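You operate a simulated robot arm through the tools that you are given. There is no shell and no other tool. Be economical: measure what you need, move in short steps, check, and stop when the job is done.

Carry out the task below with a simulated robot arm. There is one attempt and no reset: what you move stays moved.

JOB
Clamp block B in the vice, oil its nut, then tighten it.
Fine: till the paint lines meet; can and spanner go back. Set down upright: what you pick out, green oil can.

The check looks at the end state, three seconds after you hand in, the way a careful person would. Anything else that was tipped, shoved, dropped, spilled or broken makes it a failure.

ROBOT AND FRAMES
A 5-joint arm with a two-finger parallel gripper, fixed in place. Base frame: the origin is at the foot of the arm, x ahead of it, y to its left, z up; the work surface is at about z = 0. Lengths are in m, angles in rad, forces in N, time in s.
With the tool pointing down near the work surface it reaches from about 0.26 to 0.6 m from the base axis. Its first joint turns from -1.152 to 1.152 rad. The tool tilts only in the upright plane through the base axis and itself; it spins freely about its own axis. Payload 1.57 kg.
The tool frame sits at the grasp point between the pads (the TCP): z along the fingers, y along the line on which they close. The tips reach 0.03 m beyond it. The gripper opens to 0.08 m. The fingers are 0.017 m wide and 0.012 m thick; the gripper's body (0.04 by 0.082 m) begins 0.08 m behind the TCP.
Orientation is that of the tool frame in the base frame, as a unit quaternion [w, x, y, z]. With the fingers straight down and closing along the base's y, the tool's x points along the base's -x, its y along +y and its z along -z.

CONTROLS
- The arm moves only by the tool apply_moves. Its argument "increments" is a list of rows, each an object (a shift or turn left out is 0, a gripper value left out holds the last) with "hand": the opening, from 0 (shut) to 1 (fully open); "xyz": the shift along the tool's x, y, z in mm, a list of three; "angular": the turn, a rotation vector about the tool's x, y, z in degrees, a list of three. In form: [{"hand": hand, "xyz": [tx, ty, tz], "angular": [wx, wy, wz]}, ...]. A call has 1 to 20 rows; each row is the pose to reach, as a shift and turn from the pose commanded when the call began, along the tool's axes at that moment. Each row takes 0.2 s and may step no farther than 0.05 m and 0.15 rad from the row before; otherwise, or with a gripper value out of range, the whole call is refused. Where a pose cannot be reached the arm comes as near as it can. A force on the tool above 40 N (or 10 N above the force at the start of the call, whichever is more), or a blocked arm, ends the call early, and 0.2 s more pass. Each finger travels about 0.153 m/s and halts on what it meets, pressing with about 25 N; the grip force reading is that of the motor and also rises with nothing between the fingers. The clock runs only during rows and for 0.2 s after the last one: add rows that repeat a pose to give the fingers time. It gives the time, the measured TCP pose, the force on the tool (base axes), the opening and the grip force at its end, in the units of the frame above (readings bear some noise), with the torque about the TCP (base axes, N m) and any sound that the robot's microphone picked up, and new pictures: "views" is both (left out), scene, wrist or none.
- Cameras (640 x 400 px; columns grow to the right, rows downward): "scene" is fixed at [0.0389, 0.3897, 0.5353]; the picture's right is [-0.76, -0.65, 0.00], its down [-0.30, 0.35, -0.89] and it looks along [0.58, -0.68, -0.46] (base axes); focal length 330 px, centre (320, 200). "wrist" rides on the gripper at [0.072, -0.007, -0.122] in the tool frame; the picture's right is [0.09, 1.00, 0.00], its down [-0.84, 0.08, -0.54] and it looks along [-0.54, 0.05, 0.84] (tool axes); focal length 238 px, centre (320, 200). There is no depth. A picture from a camera that has moved, and an enlarged one, comes with that camera's place and axes in the base frame and with its lens.
- zoom(camera, box): a new picture of the part [left, top, right, bottom] of that camera's present view, enlarged. The clock stands still meanwhile.
- sign_off(): hands the job in; it is judged then, once.

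Work in short steps. Places have to be worked out from the pictures, the camera data and where the tool is seen: move nearer, look again, correct. Check each grasp and each placing, and mend what went wrong. You have 120 turns and 200 pictures in all, those below and enlarged ones among them. Open the gripper and draw the arm clear of the work before you hand the job in, unless the task says otherwise; then end with one line.

The tools are called after "Request:" by a JSON object that holds its "op" and its "data". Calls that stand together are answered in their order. apply_moves: Moves the arm, as the interface text tells. Its arguments: {"type":"object","properties":{"increments":{"type":"array","items":{"type":"object","properties":{"hand":{"type":"number"},"xyz":{"type":"array","items":{"type":"number"}},"angular":{"type":"array","items":{"type":"number"}}}}},"views":{"type":"string","enum":["both","scene","wrist","none"]}},"required":["increments"]} The other tools are called the same way: zoom (camera, box) takes an enlarged picture of a part of a camera's view; sign_off () hands the job in.

At the start:

```text
clock: 0.0
ee_pos: [0.3484, -0.0892, 0.3108]
ee_rot: [-0.001, 0.0, 1.0, 0.0]
force: [-0.2, 0.2, 0.1]
wrist_torque: [0.03, 0.06, -0.02]
gripper_width: 0.0797
gripper_force: 0.0
```

scene: 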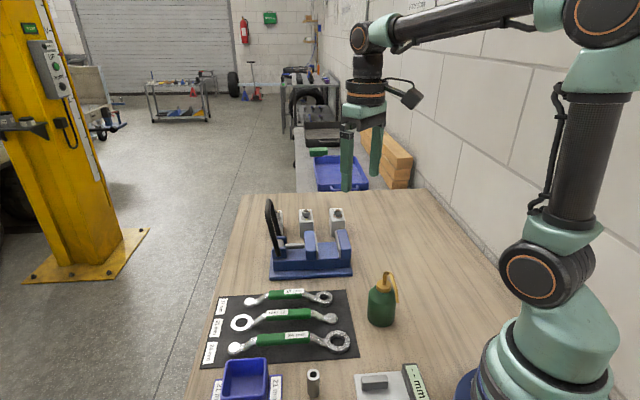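
wrist: 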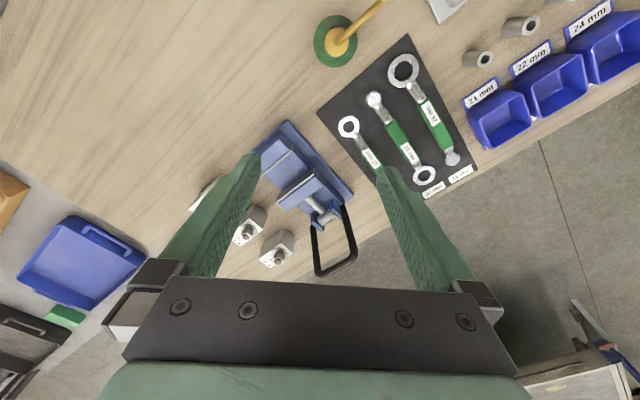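

The scene shows a vice, blocks behind it, three spanners on a mat, an oil can, bins and a caliper/gauge. I'll zoom in to read the labels before moving.

Request:
{"op": "zoom", "data": {"camera": "scene", "box": [250, 180, 410, 290]}}

Request:
{"op": "zoom", "data": {"camera": "scene", "box": [190, 280, 450, 400]}}

Request:
{"op": "zoom", "data": {"camera": "wrist", "box": [180, 110, 370, 290]}}

Request:
{"op": "zoom", "data": {"camera": "wrist", "box": [310, 0, 640, 210]}}

```text
3.64 times, centred on (330, 235) of scene
camera zoom: at [0.0389, 0.3897, 0.5353], right [-0.76, -0.65, 0.0], down [-0.3, 0.35, -0.89], along [0.58, -0.68, -0.46], focal length 1200 px, centre (284, 73)
```

zoom: 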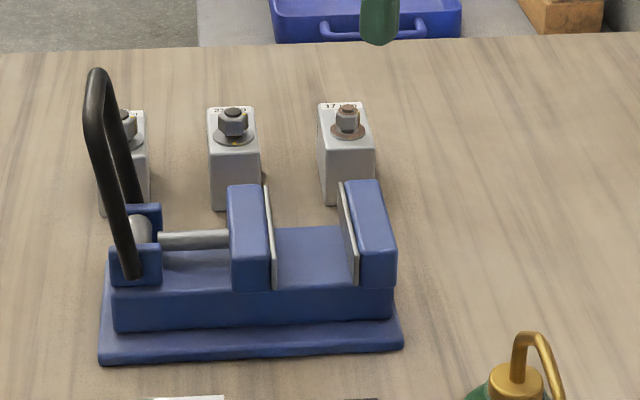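

```text
2.46 times, centred on (320, 340) of scene
camera zoom: at [0.0389, 0.3897, 0.5353], right [-0.76, -0.65, 0.0], down [-0.3, 0.35, -0.89], along [0.58, -0.68, -0.46], focal length 812 px, centre (320, -145)
```

zoom: 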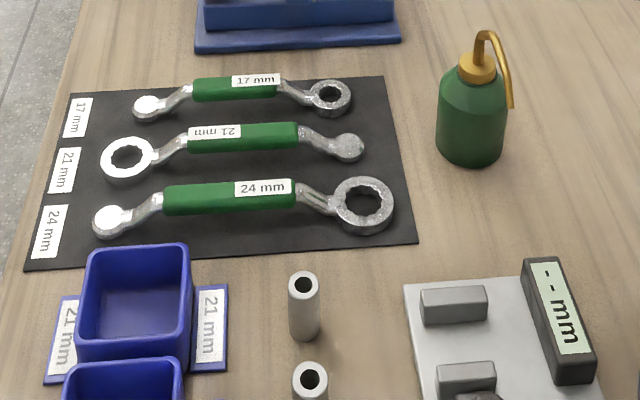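

```text
2.22 times, centred on (275, 200) of wrist
camera zoom: at [0.2754, -0.0958, 0.4327], right [-0.09, 1.0, 0.0], down [0.84, 0.08, 0.54], along [0.54, 0.05, -0.84], focal length 530 px, centre (420, 200)
```

zoom: 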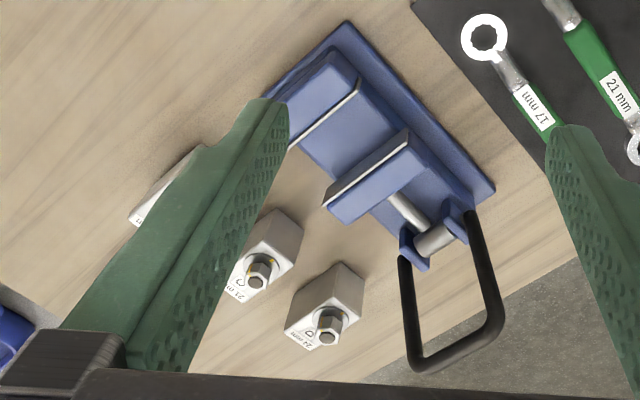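

```text
1.90 times, centred on (475, 105) of wrist
camera zoom: at [0.2754, -0.0958, 0.4327], right [-0.09, 1.0, 0.0], down [0.84, 0.08, 0.54], along [0.54, 0.05, -0.84], focal length 454 px, centre (25, 381)
```

zoom: 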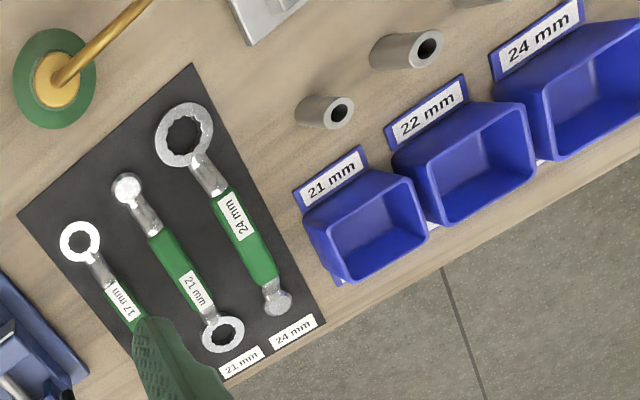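

Fixed jaw looks to be near (0.39,-0.14), and blocks sit near (0.53,-0.26), (0.59,-0.2), (0.65,-0.13). I move over so the blocks come between the fingers, to read their labels.

Request:
{"op": "apply_moves", "data": {"increments": [{"xyz": [-15, -35, 15]}, {"xyz": [-30, -70, 30]}, {"xyz": [-50, -105, 40]}, {"xyz": [-50, -105, 40]}], "views": "wrist"}}

```text
clock: 1.0
ee_pos: [0.3984, -0.1937, 0.2713]
ee_rot: [0.0, 0.0, 1.0, 0.0]
force: [-0.6, -1.1, -0.3]
wrist_torque: [0.03, -0.02, 0.01]
gripper_width: 0.0798
gripper_force: 0.0
camera wrist: at [0.3257, -0.2011, 0.3931], right [-0.09, 1.0, 0.0], down [0.84, 0.08, 0.54], along [0.54, 0.05, -0.84], focal length 238 px, centre (320, 200)
```

wrist: 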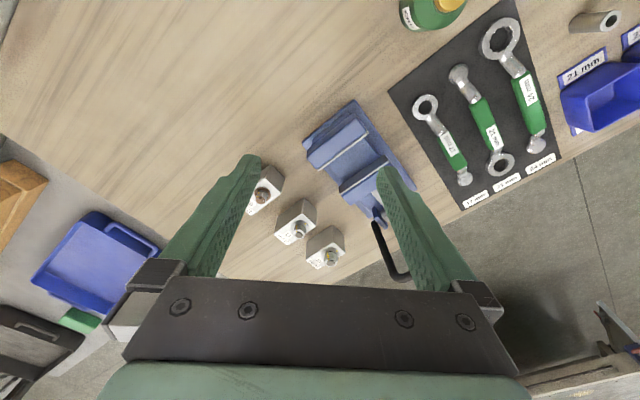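

Request:
{"op": "zoom", "data": {"camera": "wrist", "box": [240, 150, 370, 280]}}

```text
3.08 times, centred on (305, 215) of wrist
camera zoom: at [0.3257, -0.2011, 0.3931], right [-0.09, 1.0, 0.0], down [0.84, 0.08, 0.54], along [0.54, 0.05, -0.84], focal length 733 px, centre (366, 154)
```

zoom: 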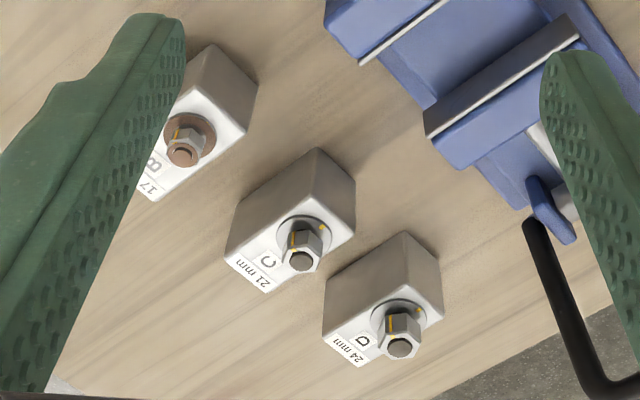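

Block B reads 17 mm and its nut is rusty; it stands near (0.543,-0.278). I move closer above it, turned 45°, to measure it.

Request:
{"op": "apply_moves", "data": {"increments": [{"xyz": [-15, -12, 8], "angular": [0, 0, -7.5]}, {"xyz": [-30, -24, 16], "angular": [0, 0, -15]}, {"xyz": [-45, -36, 24], "angular": [0, 0, -22.5]}, {"xyz": [-60, -48, 32], "angular": [0, 0, -30]}, {"xyz": [-75, -60, 40], "angular": [0, 0, -37.5]}, {"xyz": [-90, -65, 50], "angular": [0, 0, -45]}, {"xyz": [-90, -65, 50], "angular": [0, 0, -45]}], "views": "both"}}

```text
clock: 2.6
ee_pos: [0.487, -0.2594, 0.2213]
ee_rot: [0.0, -0.383, 0.924, 0.0]
force: [0.9, 0.6, -0.4]
wrist_torque: [0.01, 0.02, -0.01]
gripper_width: 0.0802
gripper_force: 0.0
camera wrist: at [0.4403, -0.3151, 0.3439], right [-0.77, 0.64, 0.0], down [0.54, 0.65, 0.54], along [0.35, 0.42, -0.84], focal length 238 px, centre (320, 200)
```

scene: 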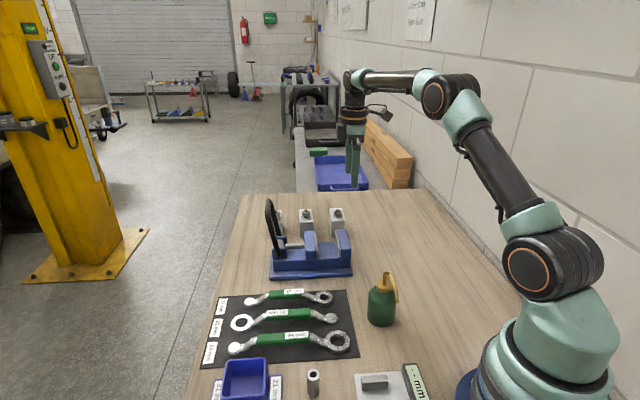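
wrist: 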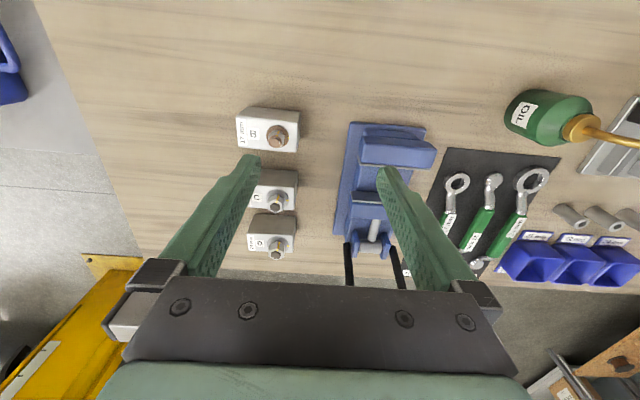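

Request:
{"op": "zoom", "data": {"camera": "wrist", "box": [220, 90, 460, 290]}}

Request:
{"op": "zoom", "data": {"camera": "wrist", "box": [220, 90, 320, 160]}}

Request:
{"op": "zoom", "data": {"camera": "wrist", "box": [430, 60, 640, 290]}}

```text
2.00 times, centred on (340, 190) of wrist
camera zoom: at [0.4403, -0.3151, 0.3439], right [-0.77, 0.64, 0.0], down [0.54, 0.65, 0.54], along [0.35, 0.42, -0.84], focal length 477 px, centre (280, 220)
```

zoom: 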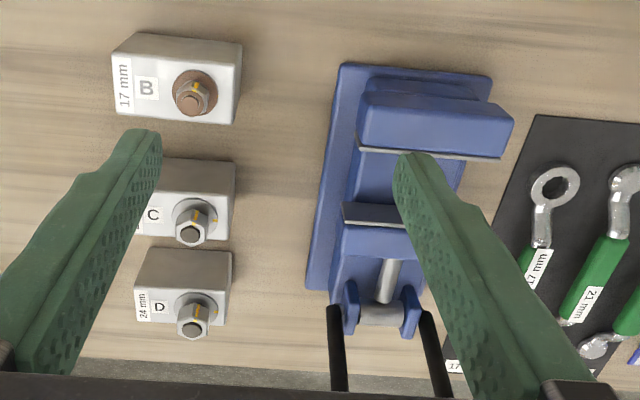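

```text
5.71 times, centred on (270, 125) of wrist
camera zoom: at [0.4403, -0.3151, 0.3439], right [-0.77, 0.64, 0.0], down [0.54, 0.65, 0.54], along [0.35, 0.42, -0.84], focal length 1362 px, centre (606, 629)
```

zoom: 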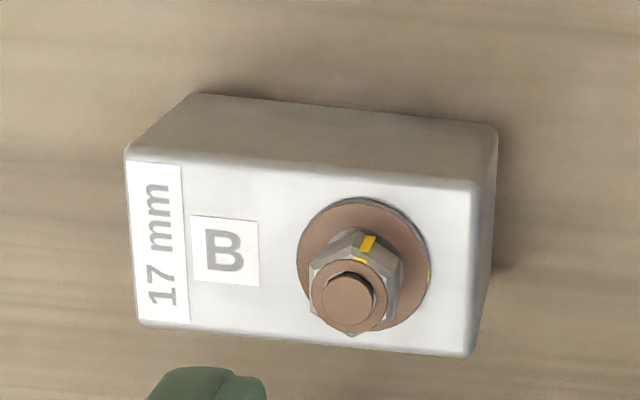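

```text
1.74 times, centred on (535, 175) of wrist
camera zoom: at [0.4403, -0.3151, 0.3439], right [-0.77, 0.64, 0.0], down [0.54, 0.65, 0.54], along [0.35, 0.42, -0.84], focal length 414 px, centre (-54, 244)
```

zoom: 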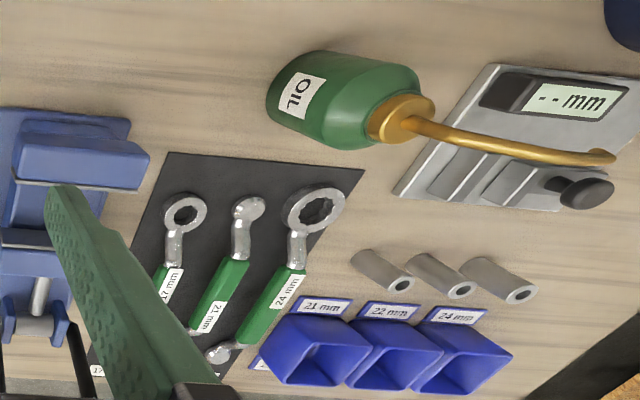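

Block B measures about 74 × 38 × 53 mm, centred near (0.550,-0.286), with its long side across the vice. I test the reach above it and look straight down on it.

Request:
{"op": "apply_moves", "data": {"increments": [{"xyz": [-9, -21, 20]}, {"xyz": [-18, -42, 40]}, {"xyz": [-26, -63, 60]}, {"xyz": [-26, -63, 60]}], "views": "both"}}

```text
clock: 3.6
ee_pos: [0.5276, -0.273, 0.1582]
ee_rot: [0.0, -0.382, 0.924, 0.0]
force: [0.1, 0.1, -0.2]
wrist_torque: [-0.03, -0.02, 0.01]
gripper_width: 0.08
gripper_force: 0.0
out of reach, approached as far as the arm can: row 2, 3, 4
camera wrist: at [0.4809, -0.3298, 0.2805], right [-0.77, 0.64, 0.0], down [0.54, 0.65, 0.54], along [0.35, 0.42, -0.84], focal length 238 px, centre (320, 200)
```

scene: 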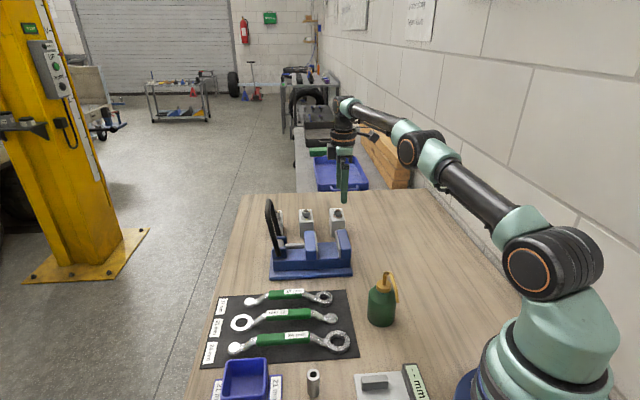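
wrist: 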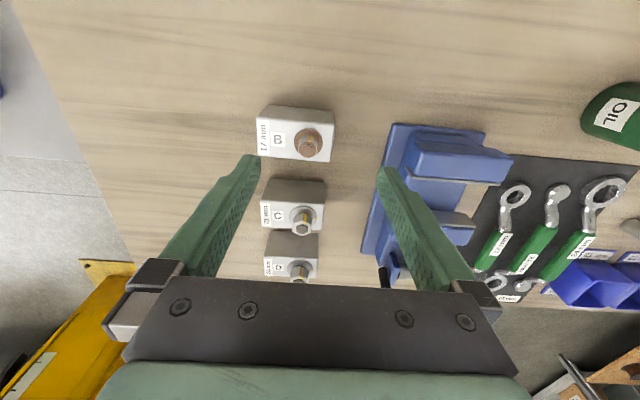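

Request:
{"op": "zoom", "data": {"camera": "wrist", "box": [240, 90, 350, 170]}}

Request:
{"op": "zoom", "data": {"camera": "wrist", "box": [350, 100, 530, 290]}}

```text
5.00 times, centred on (295, 130) of wrist
camera zoom: at [0.4809, -0.3298, 0.2805], right [-0.77, 0.64, 0.0], down [0.54, 0.65, 0.54], along [0.35, 0.42, -0.84], focal length 1192 px, centre (445, 550)
```

zoom: 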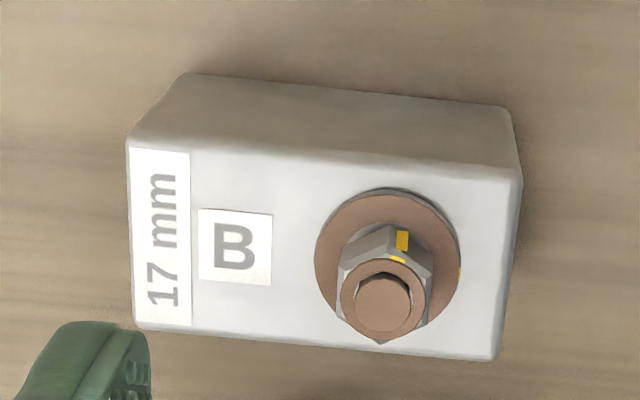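

```text
2.11 times, centred on (440, 195) of wrist
camera zoom: at [0.4809, -0.3298, 0.2805], right [-0.77, 0.64, 0.0], down [0.54, 0.65, 0.54], along [0.35, 0.42, -0.84], focal length 502 px, centre (67, 210)
```

zoom: 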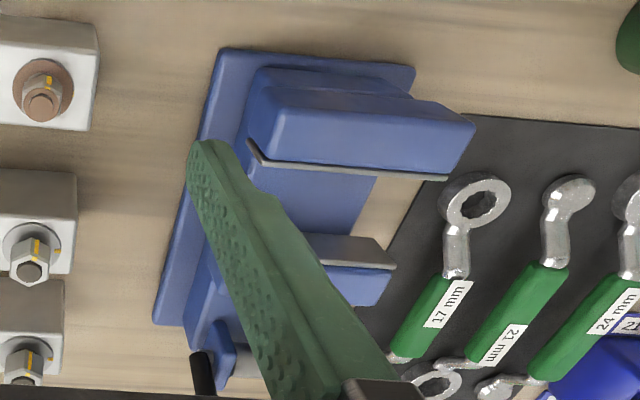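

Straight-down reach ends at r≈0.594, while B is at r≈0.62, so a slight outward tilt is needed. I spin so the fingers close along the vice axis (B's 38 mm width) and back off a little to re-establish the pose.

Request:
{"op": "apply_moves", "data": {"increments": [{"xyz": [10, 22, -10], "angular": [0, 0, 0]}, {"xyz": [10, 22, -20], "angular": [0, 0, 8]}, {"xyz": [10, 22, -20], "angular": [0, 0, 16]}, {"xyz": [10, 22, -20], "angular": [0, 0, 24]}, {"xyz": [10, 22, -20], "angular": [0, 0, 32]}, {"xyz": [10, 22, -20], "angular": [0, 0, 40]}, {"xyz": [10, 22, -20], "angular": [0, 0, 48]}, {"xyz": [10, 22, -20], "angular": [0, 0, 56]}, {"xyz": [10, 22, -20], "angular": [0, 0, 64]}, {"xyz": [10, 22, -20], "angular": [0, 0, 72]}, {"xyz": [10, 22, -20], "angular": [0, 0, 80]}, {"xyz": [10, 22, -20], "angular": [0, 0, 88]}, {"xyz": [10, 22, -20], "angular": [0, 0, 90]}], "views": "wrist"}}

```text
clock: 6.4
ee_pos: [0.5049, -0.2675, 0.1781]
ee_rot: [0.0, 0.383, 0.924, -0.001]
force: [0.4, 1.1, 0.5]
wrist_torque: [-0.02, -0.04, 0.02]
gripper_width: 0.0801
gripper_force: 0.0
camera wrist: at [0.4498, -0.22, 0.2997], right [0.64, 0.77, 0.0], down [0.65, -0.54, 0.54], along [0.42, -0.35, -0.84], focal length 238 px, centre (320, 200)
```

wrist: 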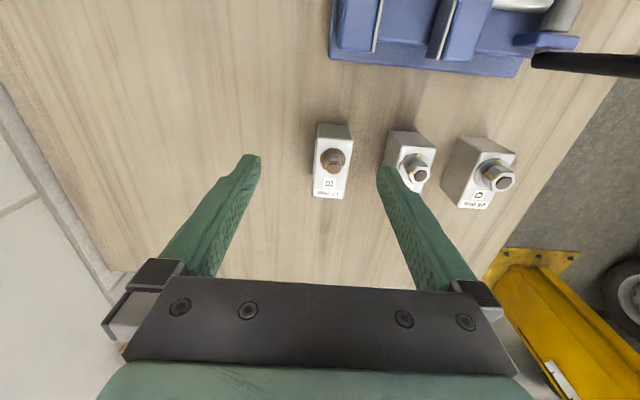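

Fingers now straddle B's width direction. I add an 8° outward tilt and go to the pre-grasp above B.

Request:
{"op": "apply_moves", "data": {"increments": [{"xyz": [-8, 4, 15], "angular": [-0.6, -1.9, 0]}, {"xyz": [-17, 8, 30], "angular": [-1.2, -3.8, 0]}, {"xyz": [-25, 12, 45], "angular": [-1.8, -5.7, 0]}, {"xyz": [-33.6, 16.5, 55], "angular": [-2.4, -7.6, 0]}, {"xyz": [-33.6, 16.5, 55], "angular": [-2.4, -7.6, 0]}], "views": "both"}}

```text
clock: 7.6
ee_pos: [0.5429, -0.2788, 0.1216]
ee_rot: [0.07, 0.382, 0.921, -0.005]
force: [-0.4, 0.9, 0.1]
wrist_torque: [-0.03, -0.01, 0.0]
gripper_width: 0.08
gripper_force: 0.1
camera wrist: at [0.4714, -0.2249, 0.2326], right [0.64, 0.77, 0.03], down [0.57, -0.5, 0.65], along [0.52, -0.4, -0.76], focal length 238 px, centre (320, 200)
```

scene: 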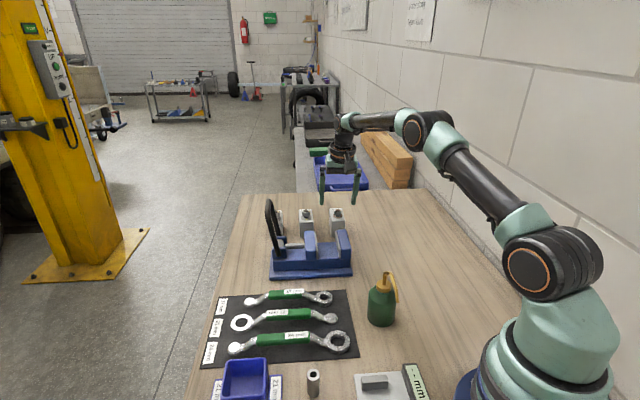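
wrist: 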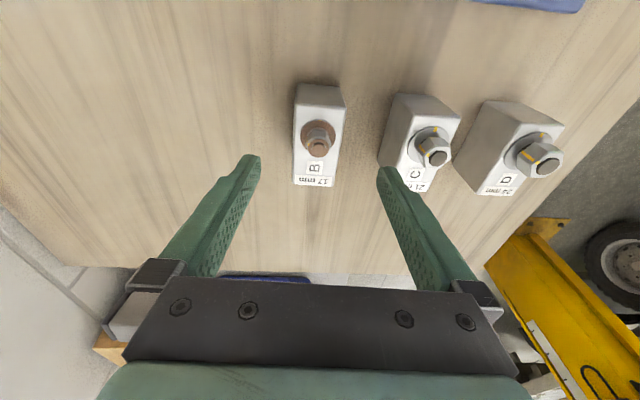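

Centred over B within a couple of mm. I descend so the tips reach about 20 mm below B's top and close.

Request:
{"op": "apply_moves", "data": {"increments": [{"xyz": [2.7, -1.5, 18]}, {"xyz": [5.4, -3, 36]}, {"xyz": [8.1, -4.6, 55]}, {"xyz": [8.1, -4.6, 55]}, {"xyz": [8.1, -4.6, 55], "hand": 0.5}, {"xyz": [8.1, -4.6, 55], "hand": 0.3}, {"xyz": [8.1, -4.6, 55], "hand": 0.3}], "views": "both"}}

```text
clock: 9.2
ee_pos: [0.5375, -0.2815, 0.0684]
ee_rot: [0.069, 0.382, 0.922, -0.006]
force: [-1.0, -0.4, 1.1]
wrist_torque: [-0.14, 0.09, -0.04]
gripper_width: 0.0399
gripper_force: 25.3
camera wrist: at [0.4678, -0.228, 0.1788], right [0.64, 0.77, 0.03], down [0.57, -0.5, 0.65], along [0.52, -0.4, -0.76], focal length 238 px, centre (320, 200)
```

scene: 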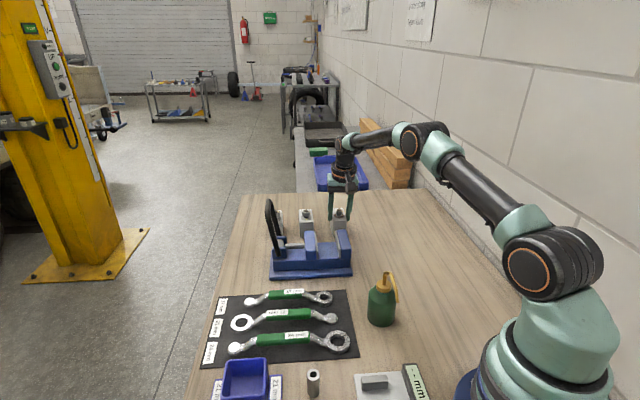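
wrist: 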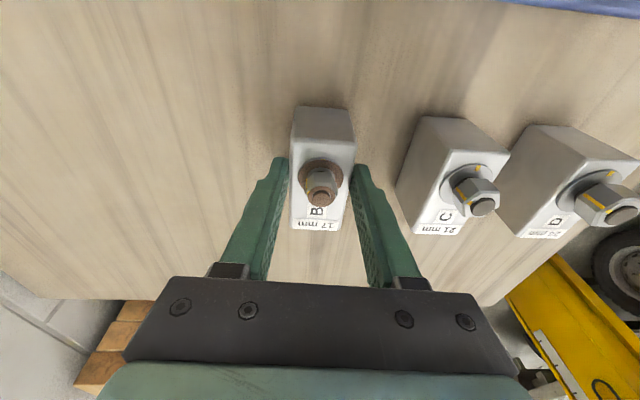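

B is gripped (0.040 m). I lift it 100 mm straight up and check it stays level.

Request:
{"op": "apply_moves", "data": {"increments": [{"xyz": [-2, 0.7, -15]}, {"xyz": [-5.3, 1.8, -40]}, {"xyz": [-9.3, 3.1, -69]}, {"xyz": [-13.3, 4.4, -98.8]}, {"xyz": [-13.3, 4.4, -98.8]}], "views": "both"}}

```text
clock: 10.4
ee_pos: [0.5344, -0.2807, 0.1649]
ee_rot: [0.069, 0.383, 0.921, -0.007]
force: [0.0, 0.3, -3.3]
wrist_torque: [0.04, 0.03, -0.01]
gripper_width: 0.0397
gripper_force: 24.6
camera wrist: at [0.4652, -0.2264, 0.2768], right [0.64, 0.77, 0.03], down [0.57, -0.5, 0.65], along [0.52, -0.4, -0.76], focal length 238 px, centre (320, 200)
```

scene: 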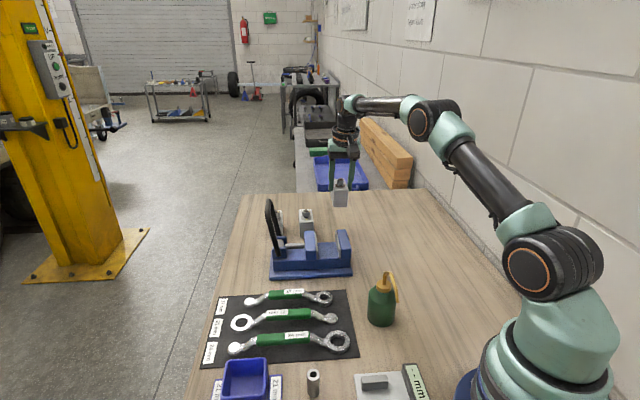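
wrist: 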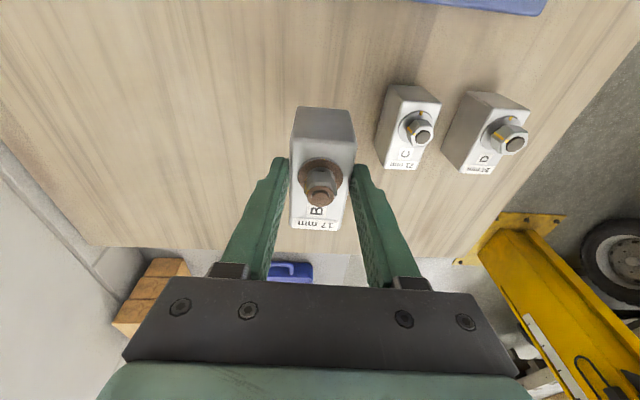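

B hangs level (about 0.33 kg). I carry it over the vice gap, whose centre I judge at (0.469,-0.140), staying above the jaws.

Request:
{"op": "apply_moves", "data": {"increments": [{"xyz": [31, 11, -3.7], "angular": [-0.3, 0.1, 0]}, {"xyz": [62, 21, -7.4], "angular": [-0.6, 0.2, 0]}, {"xyz": [94, 32, -11], "angular": [-0.9, 0.4, 0]}, {"xyz": [125, 43, -15], "angular": [-1.2, 0.5, 0]}, {"xyz": [156.4, 53.9, -18.6], "angular": [-1.4, 0.6, 0]}, {"xyz": [156.4, 53.9, -18.6], "angular": [-1.4, 0.6, 0]}], "views": "both"}}

```text
clock: 11.8
ee_pos: [0.4644, -0.1303, 0.1707]
ee_rot: [0.069, 0.381, 0.922, 0.008]
force: [-0.5, 0.3, -4.2]
wrist_torque: [0.01, 0.05, 0.01]
gripper_width: 0.0398
gripper_force: 24.7
camera wrist: at [0.394, -0.0793, 0.2815], right [0.63, 0.77, 0.06], down [0.57, -0.51, 0.64], along [0.53, -0.38, -0.76], focal length 238 px, centre (320, 200)
```

scene: 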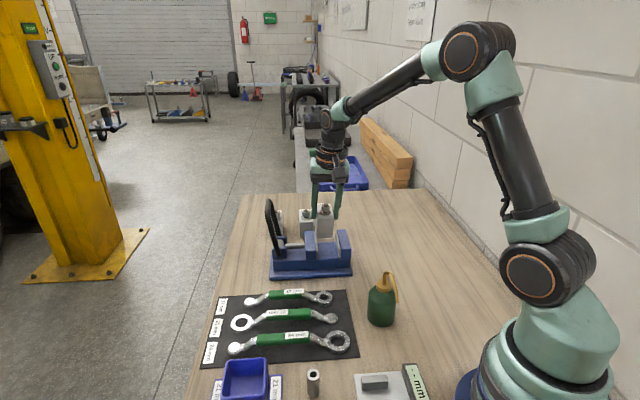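
wrist: 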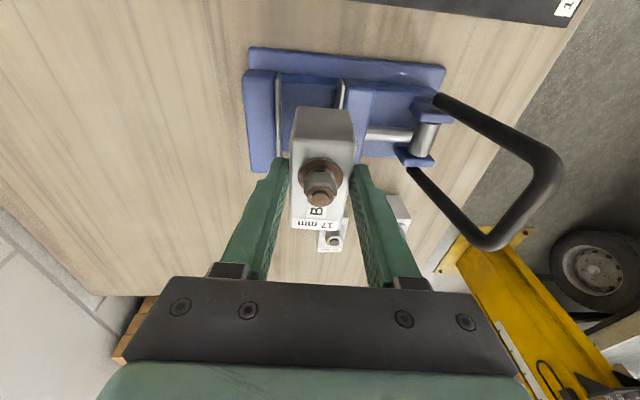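

Request:
{"op": "zoom", "data": {"camera": "scene", "box": [250, 180, 380, 290]}}

Request:
{"op": "zoom", "data": {"camera": "wrist", "box": [220, 30, 460, 250]}}

```text
3.64 times, centred on (315, 235) of scene
camera zoom: at [0.0389, 0.3897, 0.5353], right [-0.76, -0.65, 0.0], down [-0.3, 0.35, -0.89], along [0.58, -0.68, -0.46], focal length 1200 px, centre (338, 73)
```

zoom: 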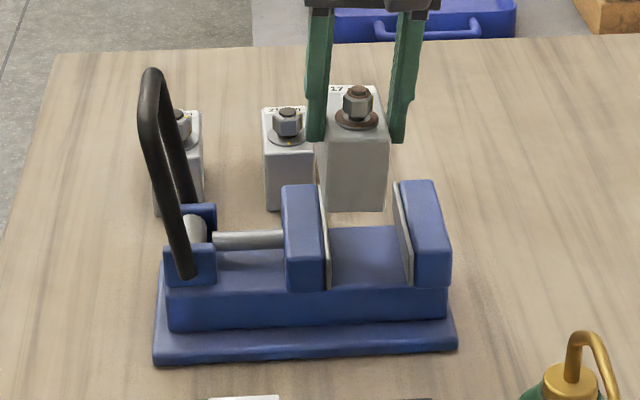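

```text
1.82 times, centred on (340, 140) of wrist
camera zoom: at [0.394, -0.0793, 0.2815], right [0.63, 0.77, 0.06], down [0.57, -0.51, 0.64], along [0.53, -0.38, -0.76], focal length 433 px, centre (284, 309)
```

zoom: 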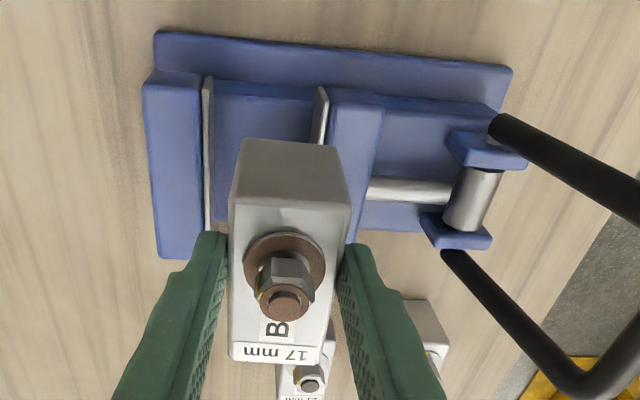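

Block is centred along the jaws but about 8 mm too near the moving jaw. I shift it 8.5 mm toward the fixed jaw and lower it until its bottom just enters the gap.

Request:
{"op": "apply_moves", "data": {"increments": [{"xyz": [0, -8.5, -0.6]}, {"xyz": [0, -8.5, -0.6]}, {"xyz": [2.2, -9.7, 17.5]}, {"xyz": [4.2, -10.8, 33]}, {"xyz": [4.2, -10.8, 33]}], "views": "none"}}

Request:
{"op": "zoom", "data": {"camera": "scene", "box": [250, 180, 380, 290]}}

Request:
{"op": "zoom", "data": {"camera": "wrist", "box": [220, 30, 460, 250]}}

```text
clock: 13.0
ee_pos: [0.4579, -0.1363, 0.1326]
ee_rot: [0.07, 0.381, 0.922, 0.007]
force: [0.4, -0.1, -4.2]
wrist_torque: [0.03, 0.05, -0.03]
gripper_width: 0.0398
gripper_force: 24.9
```

```text
3.64 times, centred on (315, 235) of scene
camera zoom: at [0.0389, 0.3897, 0.5353], right [-0.76, -0.65, 0.0], down [-0.3, 0.35, -0.89], along [0.58, -0.68, -0.46], focal length 1200 px, centre (338, 73)
```

zoom: 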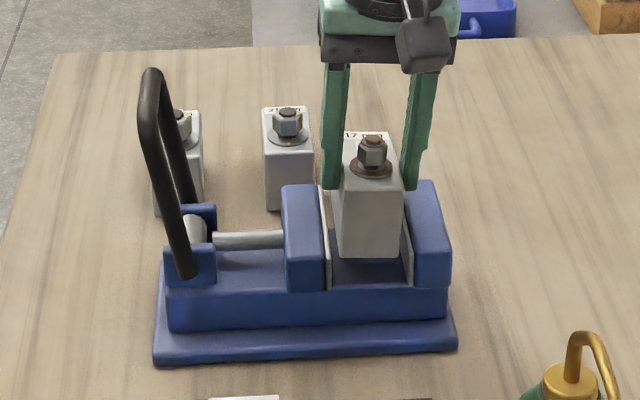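

```text
1.82 times, centred on (340, 140) of wrist
camera zoom: at [0.3869, -0.0855, 0.2452], right [0.63, 0.77, 0.05], down [0.57, -0.51, 0.64], along [0.52, -0.38, -0.76], focal length 433 px, centre (284, 309)
```

zoom: 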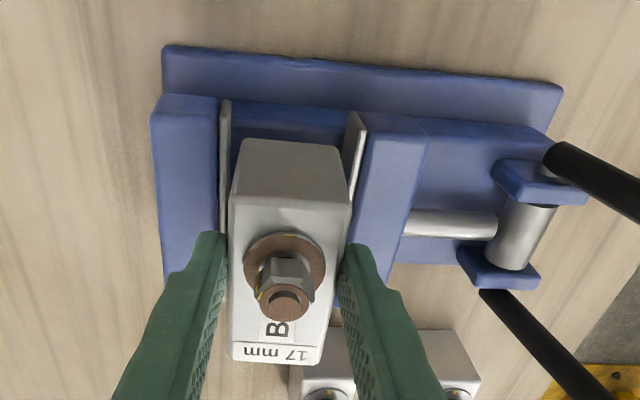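

B is between the jaws with clearance on both sides. I lower it 15 mm more and read the force.

Request:
{"op": "apply_moves", "data": {"increments": [{"xyz": [0.6, -0.3, 5]}, {"xyz": [1.2, -0.7, 10]}, {"xyz": [1.8, -1, 15]}, {"xyz": [1.8, -1, 15]}], "views": "none"}}

Request:
{"op": "zoom", "data": {"camera": "scene", "box": [250, 180, 380, 290]}}

```text
clock: 14.0
ee_pos: [0.4596, -0.1364, 0.1189]
ee_rot: [0.069, 0.38, 0.922, 0.007]
force: [0.4, 1.0, -3.8]
wrist_torque: [0.01, 0.04, 0.01]
gripper_width: 0.0396
gripper_force: 25.1
```

```text
3.64 times, centred on (315, 235) of scene
camera zoom: at [0.0389, 0.3897, 0.5353], right [-0.76, -0.65, 0.0], down [-0.3, 0.35, -0.89], along [0.58, -0.68, -0.46], focal length 1200 px, centre (338, 73)
```

zoom: 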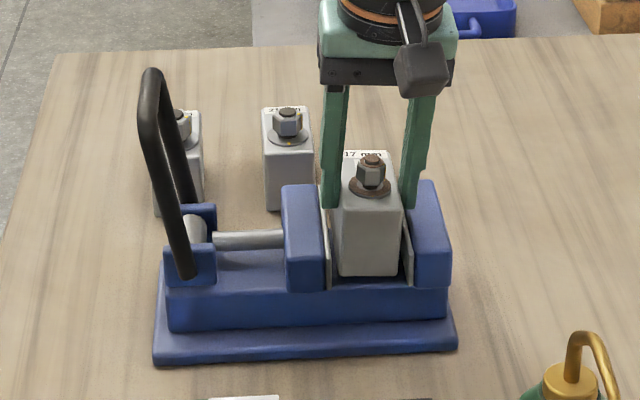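

No contact yet (force −3.8 N is only the weight). Down in 2 mm steps until it touches.

Request:
{"op": "apply_moves", "data": {"increments": [{"xyz": [0.2, -0.1, 2]}, {"xyz": [0.5, -0.3, 4]}, {"xyz": [0.6, -0.4, 5]}, {"xyz": [0.6, -0.4, 5]}], "views": "none"}}

```text
clock: 15.0
ee_pos: [0.4597, -0.1358, 0.1136]
ee_rot: [0.071, 0.381, 0.922, 0.007]
force: [-5.2, 3.6, 13.1]
wrist_torque: [-0.47, 0.03, -0.12]
gripper_width: 0.0399
gripper_force: 25.3
```

Contact at TCP z≈0.114 (bed ≈0.046, as expected). I ease up 1 mm, release moderately, and withdraw upward.

Request:
{"op": "apply_moves", "data": {"increments": [{"xyz": [-0.1, 0, -1]}, {"xyz": [-0.1, 0, -1], "hand": 0.7}, {"xyz": [-0.1, 0, -1], "hand": 0.7}, {"xyz": [-2.4, 1.3, -20], "hand": 0.7}, {"xyz": [-6, 3.3, -50], "hand": 0.7}, {"xyz": [-12, 6.7, -95], "hand": 0.7}, {"xyz": [-12, 6.7, -95], "hand": 0.7}], "views": "wrist"}}

Request:
{"op": "zoom", "data": {"camera": "scene", "box": [250, 180, 380, 290]}}

```text
clock: 16.6
ee_pos: [0.4604, -0.1395, 0.2081]
ee_rot: [0.069, 0.381, 0.922, 0.006]
force: [-0.4, 0.1, 0.6]
wrist_torque: [-0.02, -0.05, 0.0]
gripper_width: 0.056
gripper_force: 0.0
camera wrist: at [0.3889, -0.089, 0.3213], right [0.63, 0.77, 0.05], down [0.57, -0.51, 0.64], along [0.52, -0.38, -0.76], focal length 238 px, centre (320, 200)
```

wrist: 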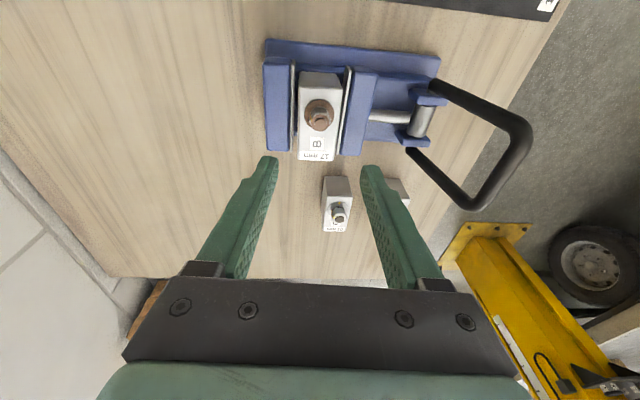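

```text
3.64 times, centred on (315, 235) of scene
camera zoom: at [0.0389, 0.3897, 0.5353], right [-0.76, -0.65, 0.0], down [-0.3, 0.35, -0.89], along [0.58, -0.68, -0.46], focal length 1200 px, centre (338, 73)
```

zoom: 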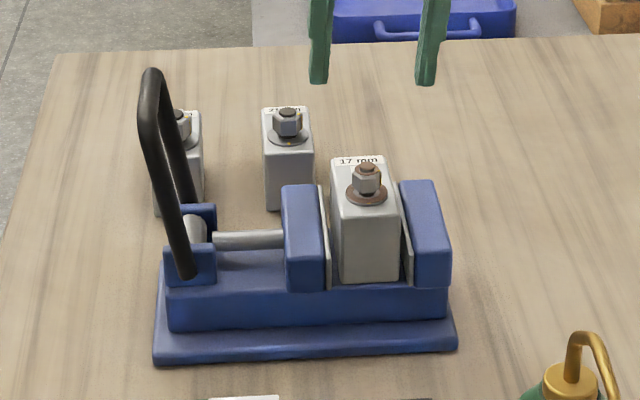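

B stands on the bed between the jaws. The lever crossbar is near (0.557,-0.038,0.18), pivot near (0.55,-0.06,0.069), and it can only swing outward/down. I close the fingers and move to the inner side of the crossbar, short of contact.

Request:
{"op": "apply_moves", "data": {"increments": [{"xyz": [0, 0, 0], "hand": 0}, {"xyz": [1, 27, 5], "angular": [-0.3, 0.2, 0], "hand": 0}, {"xyz": [2, 54, 11], "angular": [-0.6, 0.4, 0], "hand": 0}, {"xyz": [3, 80, 17], "angular": [-0.9, 0.6, 0], "hand": 0}, {"xyz": [4.8, 100, 22], "angular": [-1.1, 0.7, 0], "hand": 0}, {"xyz": [4.8, 100, 22], "angular": [-1.1, 0.7, 0], "hand": 0}], "views": "both"}}

```text
clock: 18.0
ee_pos: [0.5297, -0.0627, 0.1921]
ee_rot: [0.067, 0.38, 0.922, 0.018]
force: [-0.5, 0.6, -0.4]
wrist_torque: [-0.02, -0.04, -0.02]
gripper_width: 0.0002
gripper_force: 21.5
camera wrist: at [0.4564, -0.0148, 0.305], right [0.63, 0.77, 0.07], down [0.57, -0.53, 0.63], along [0.53, -0.36, -0.77], focal length 238 px, centre (320, 200)
```

scene: 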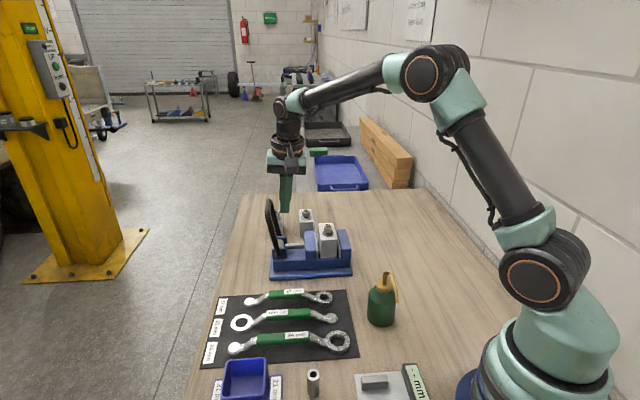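
wrist: 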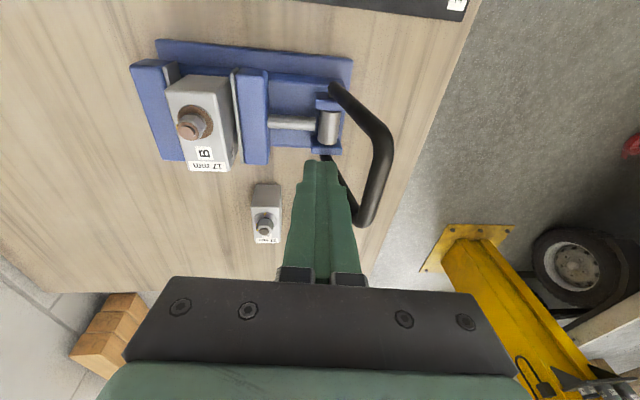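

Request:
{"op": "zoom", "data": {"camera": "wrist", "box": [230, 60, 430, 250]}}

Request:
{"op": "zoom", "data": {"camera": "scene", "box": [240, 140, 370, 290]}}

```text
2.11 times, centred on (330, 155) of wrist
camera zoom: at [0.4564, -0.0148, 0.305], right [0.63, 0.77, 0.07], down [0.57, -0.53, 0.63], along [0.53, -0.36, -0.77], focal length 502 px, centre (299, 295)
```

zoom: 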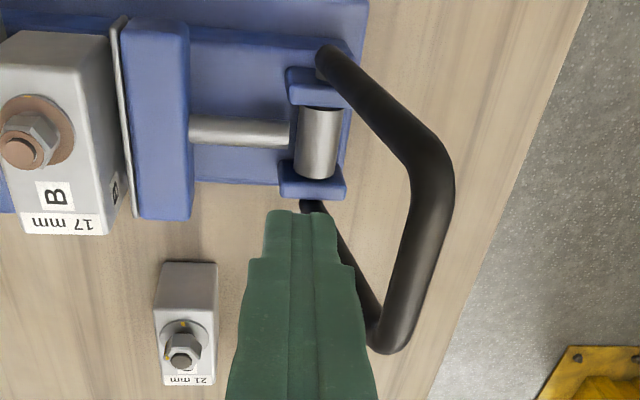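

```text
2.67 times, centred on (305, 215) of scene
camera zoom: at [0.0389, 0.3897, 0.5353], right [-0.76, -0.65, 0.0], down [-0.3, 0.35, -0.89], along [0.58, -0.68, -0.46], focal length 880 px, centre (360, 160)
```

zoom: 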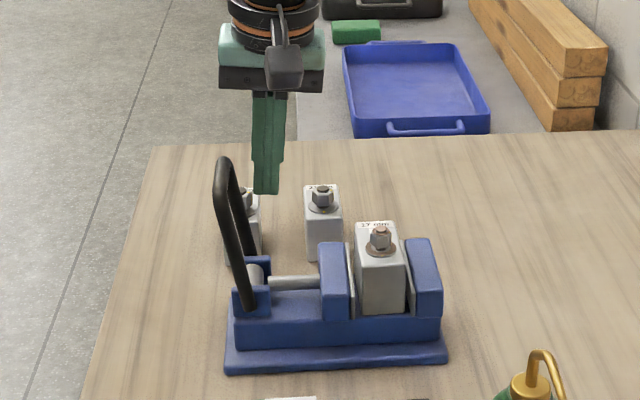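

The closed fingers are next to the crossbar's middle, about 17 mm inside it. I push outward gently and watch the force.

Request:
{"op": "apply_moves", "data": {"increments": [{"xyz": [0, 10, 1]}, {"xyz": [0, 16, 2]}, {"xyz": [0, 22, 3]}, {"xyz": [0, 28, 4]}, {"xyz": [0, 34, 5]}, {"xyz": [0, 34, 5]}], "views": "both"}}

```text
clock: 19.4
ee_pos: [0.5541, -0.0391, 0.1903]
ee_rot: [0.065, 0.38, 0.922, 0.02]
force: [-3.2, -2.8, -2.7]
wrist_torque: [-0.04, 0.12, -0.07]
gripper_width: 0.0
gripper_force: 21.7
camera wrist: at [0.4814, 0.008, 0.3033], right [0.63, 0.77, 0.08], down [0.57, -0.53, 0.63], along [0.53, -0.35, -0.77], focal length 238 px, centre (320, 200)
```

scene: 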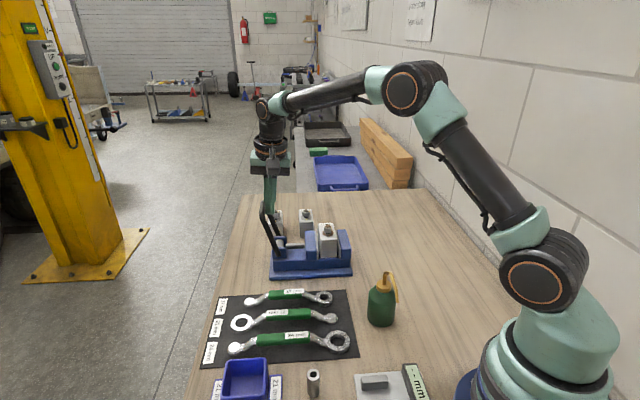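
wrist: 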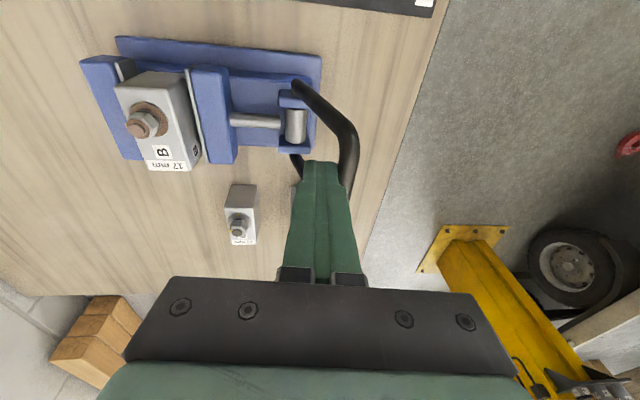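

The lever swings easily outward (~4 N). I continue along its arc to about 60°.

Request:
{"op": "apply_moves", "data": {"increments": [{"xyz": [0.6, 9.5, 6]}, {"xyz": [1.2, 19, 12.6]}, {"xyz": [2, 29, 21]}, {"xyz": [2.7, 38.6, 29.3]}, {"xyz": [4, 47, 42]}, {"xyz": [5.3, 55.5, 54.8]}, {"xyz": [5.3, 55.5, 54.8]}], "views": "both"}}

```text
clock: 21.0
ee_pos: [0.5968, 0.0034, 0.1413]
ee_rot: [0.064, 0.379, 0.923, 0.027]
force: [-1.1, -1.3, -0.5]
wrist_torque: [-0.02, 0.01, 0.01]
gripper_width: 0.0002
gripper_force: 21.0
camera wrist: at [0.5243, 0.0487, 0.2538], right [0.63, 0.77, 0.09], down [0.57, -0.53, 0.63], along [0.53, -0.34, -0.78], focal length 238 px, centre (320, 200)
```

scene: 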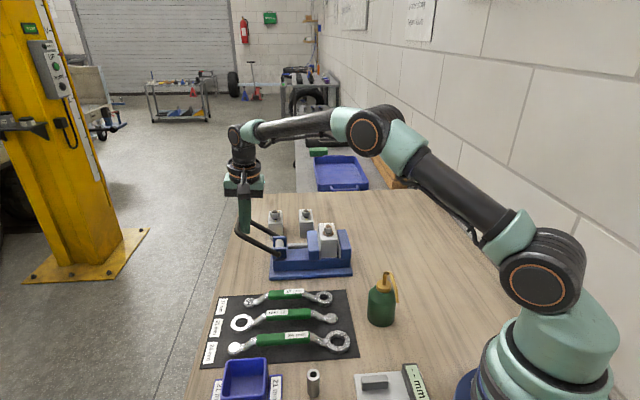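
wrist: 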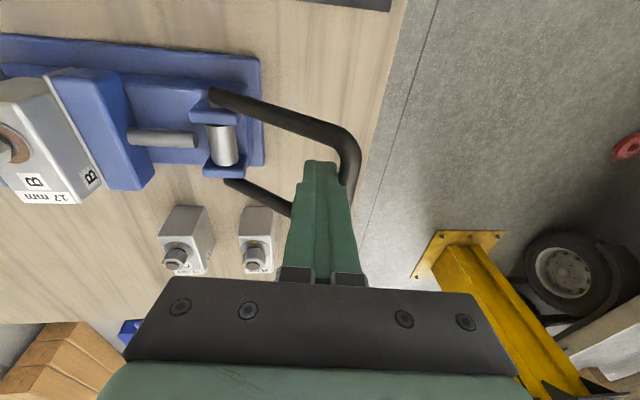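

Request:
{"op": "zoom", "data": {"camera": "scene", "box": [220, 180, 380, 290]}}

Request:
{"op": "zoom", "data": {"camera": "wrist", "box": [0, 20, 380, 290]}}

```text
3.64 times, centred on (300, 235) of scene
camera zoom: at [0.0389, 0.3897, 0.5353], right [-0.76, -0.65, 0.0], down [-0.3, 0.35, -0.89], along [0.58, -0.68, -0.46], focal length 1200 px, centre (393, 73)
```

zoom: 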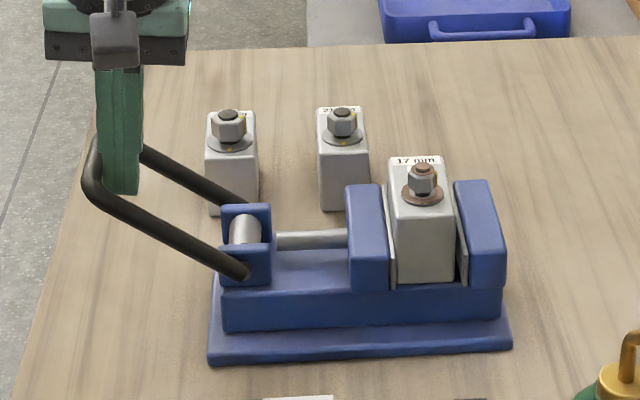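

```text
1.48 times, centred on (190, 155) of wrist
camera zoom: at [0.5243, 0.0487, 0.2538], right [0.63, 0.77, 0.09], down [0.57, -0.53, 0.63], along [0.53, -0.34, -0.78], focal length 353 px, centre (513, 267)
```

zoom: 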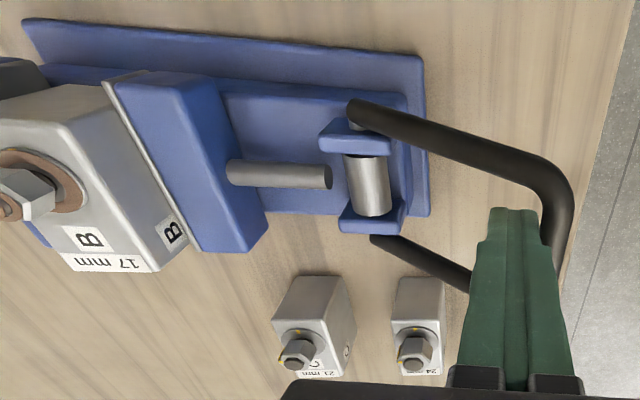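

The moving jaw has reached B; the lever is at about 60°. I lift over the crossbar, tilt further outward, and set up to press it down from above.

Request:
{"op": "apply_moves", "data": {"increments": [{"xyz": [-2, -1, -20]}, {"xyz": [-3.9, 3.9, -42]}, {"xyz": [-1, 10, -42], "angular": [-3.5, -3.5, 0]}, {"xyz": [2, 15, -42], "angular": [-6, -6, 0]}, {"xyz": [4.1, 18.5, -38], "angular": [-8.5, -8.5, 0]}, {"xyz": [4.1, 18.5, -38], "angular": [-8.5, -8.5, 0]}], "views": "both"}}

Request:
{"op": "zoom", "data": {"camera": "scene", "box": [200, 140, 360, 290]}}

```text
clock: 22.4
ee_pos: [0.6002, 0.0207, 0.1795]
ee_rot: [0.158, 0.372, 0.912, 0.07]
force: [0.3, 0.5, 0.4]
wrist_torque: [0.02, 0.01, 0.01]
gripper_width: 0.0001
gripper_force: 21.0
camera wrist: at [0.5057, 0.0655, 0.2757], right [0.59, 0.77, 0.22], down [0.43, -0.54, 0.73], along [0.68, -0.33, -0.65], focal length 238 px, centre (320, 200)
```

scene: 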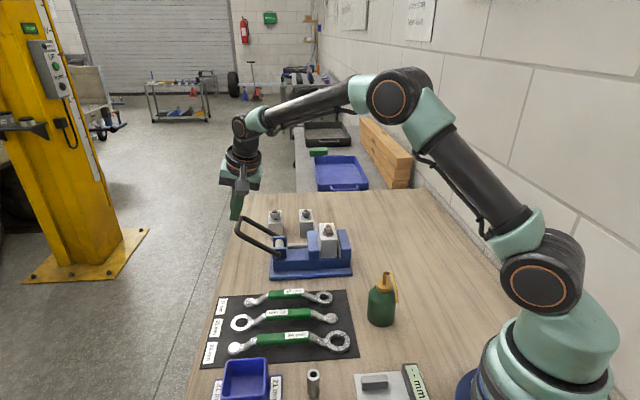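
wrist: 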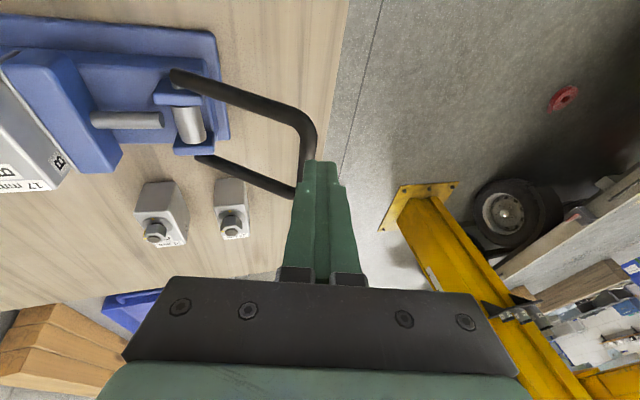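

```text
2.67 times, centred on (280, 215) of scene
camera zoom: at [0.0389, 0.3897, 0.5353], right [-0.76, -0.65, 0.0], down [-0.3, 0.35, -0.89], along [0.58, -0.68, -0.46], focal length 880 px, centre (427, 160)
```

zoom: 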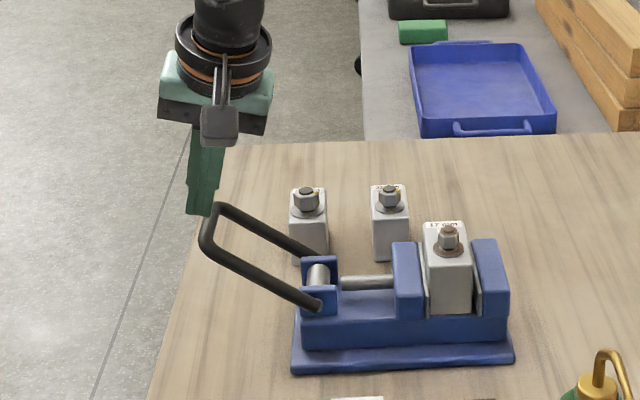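

Crossbar is now near (0.594,0.020,0.140); my tips are ~11 mm beyond it. I shift back over it and press down along the arc in two stages.

Request:
{"op": "apply_moves", "data": {"increments": [{"xyz": [0, -10.4, -1.7]}, {"xyz": [3, -6.5, 11]}, {"xyz": [6, -2.7, 24.4]}, {"xyz": [7.8, -2.3, 32]}, {"xyz": [9.6, -2, 39.6]}, {"xyz": [9.6, -2, 39.6]}], "views": "wrist"}}

Request:
{"op": "zoom", "data": {"camera": "scene", "box": [200, 140, 360, 290]}}

```text
clock: 23.8
ee_pos: [0.6056, 0.0244, 0.1406]
ee_rot: [0.156, 0.372, 0.912, 0.072]
force: [0.2, 1.1, 0.7]
wrist_torque: [0.01, 0.02, 0.03]
gripper_width: 0.0001
gripper_force: 21.6
camera wrist: at [0.5115, 0.0693, 0.2368], right [0.59, 0.77, 0.22], down [0.43, -0.54, 0.72], along [0.68, -0.33, -0.65], focal length 238 px, centre (320, 200)
```

wrist: 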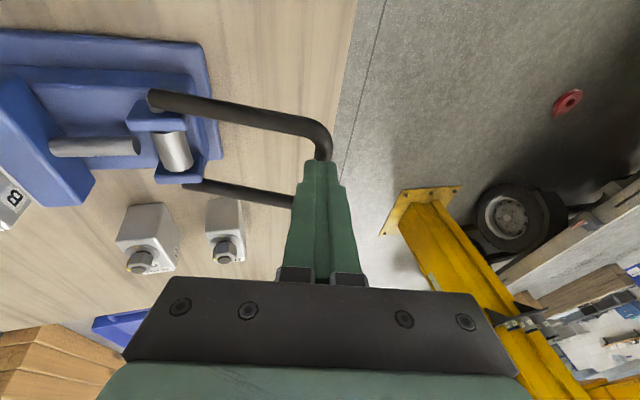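

```text
2.67 times, centred on (280, 215) of scene
camera zoom: at [0.0389, 0.3897, 0.5353], right [-0.76, -0.65, 0.0], down [-0.3, 0.35, -0.89], along [0.58, -0.68, -0.46], focal length 880 px, centre (427, 160)
```

zoom: 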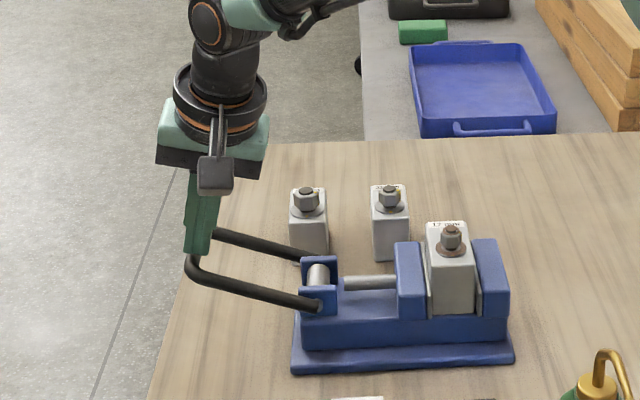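

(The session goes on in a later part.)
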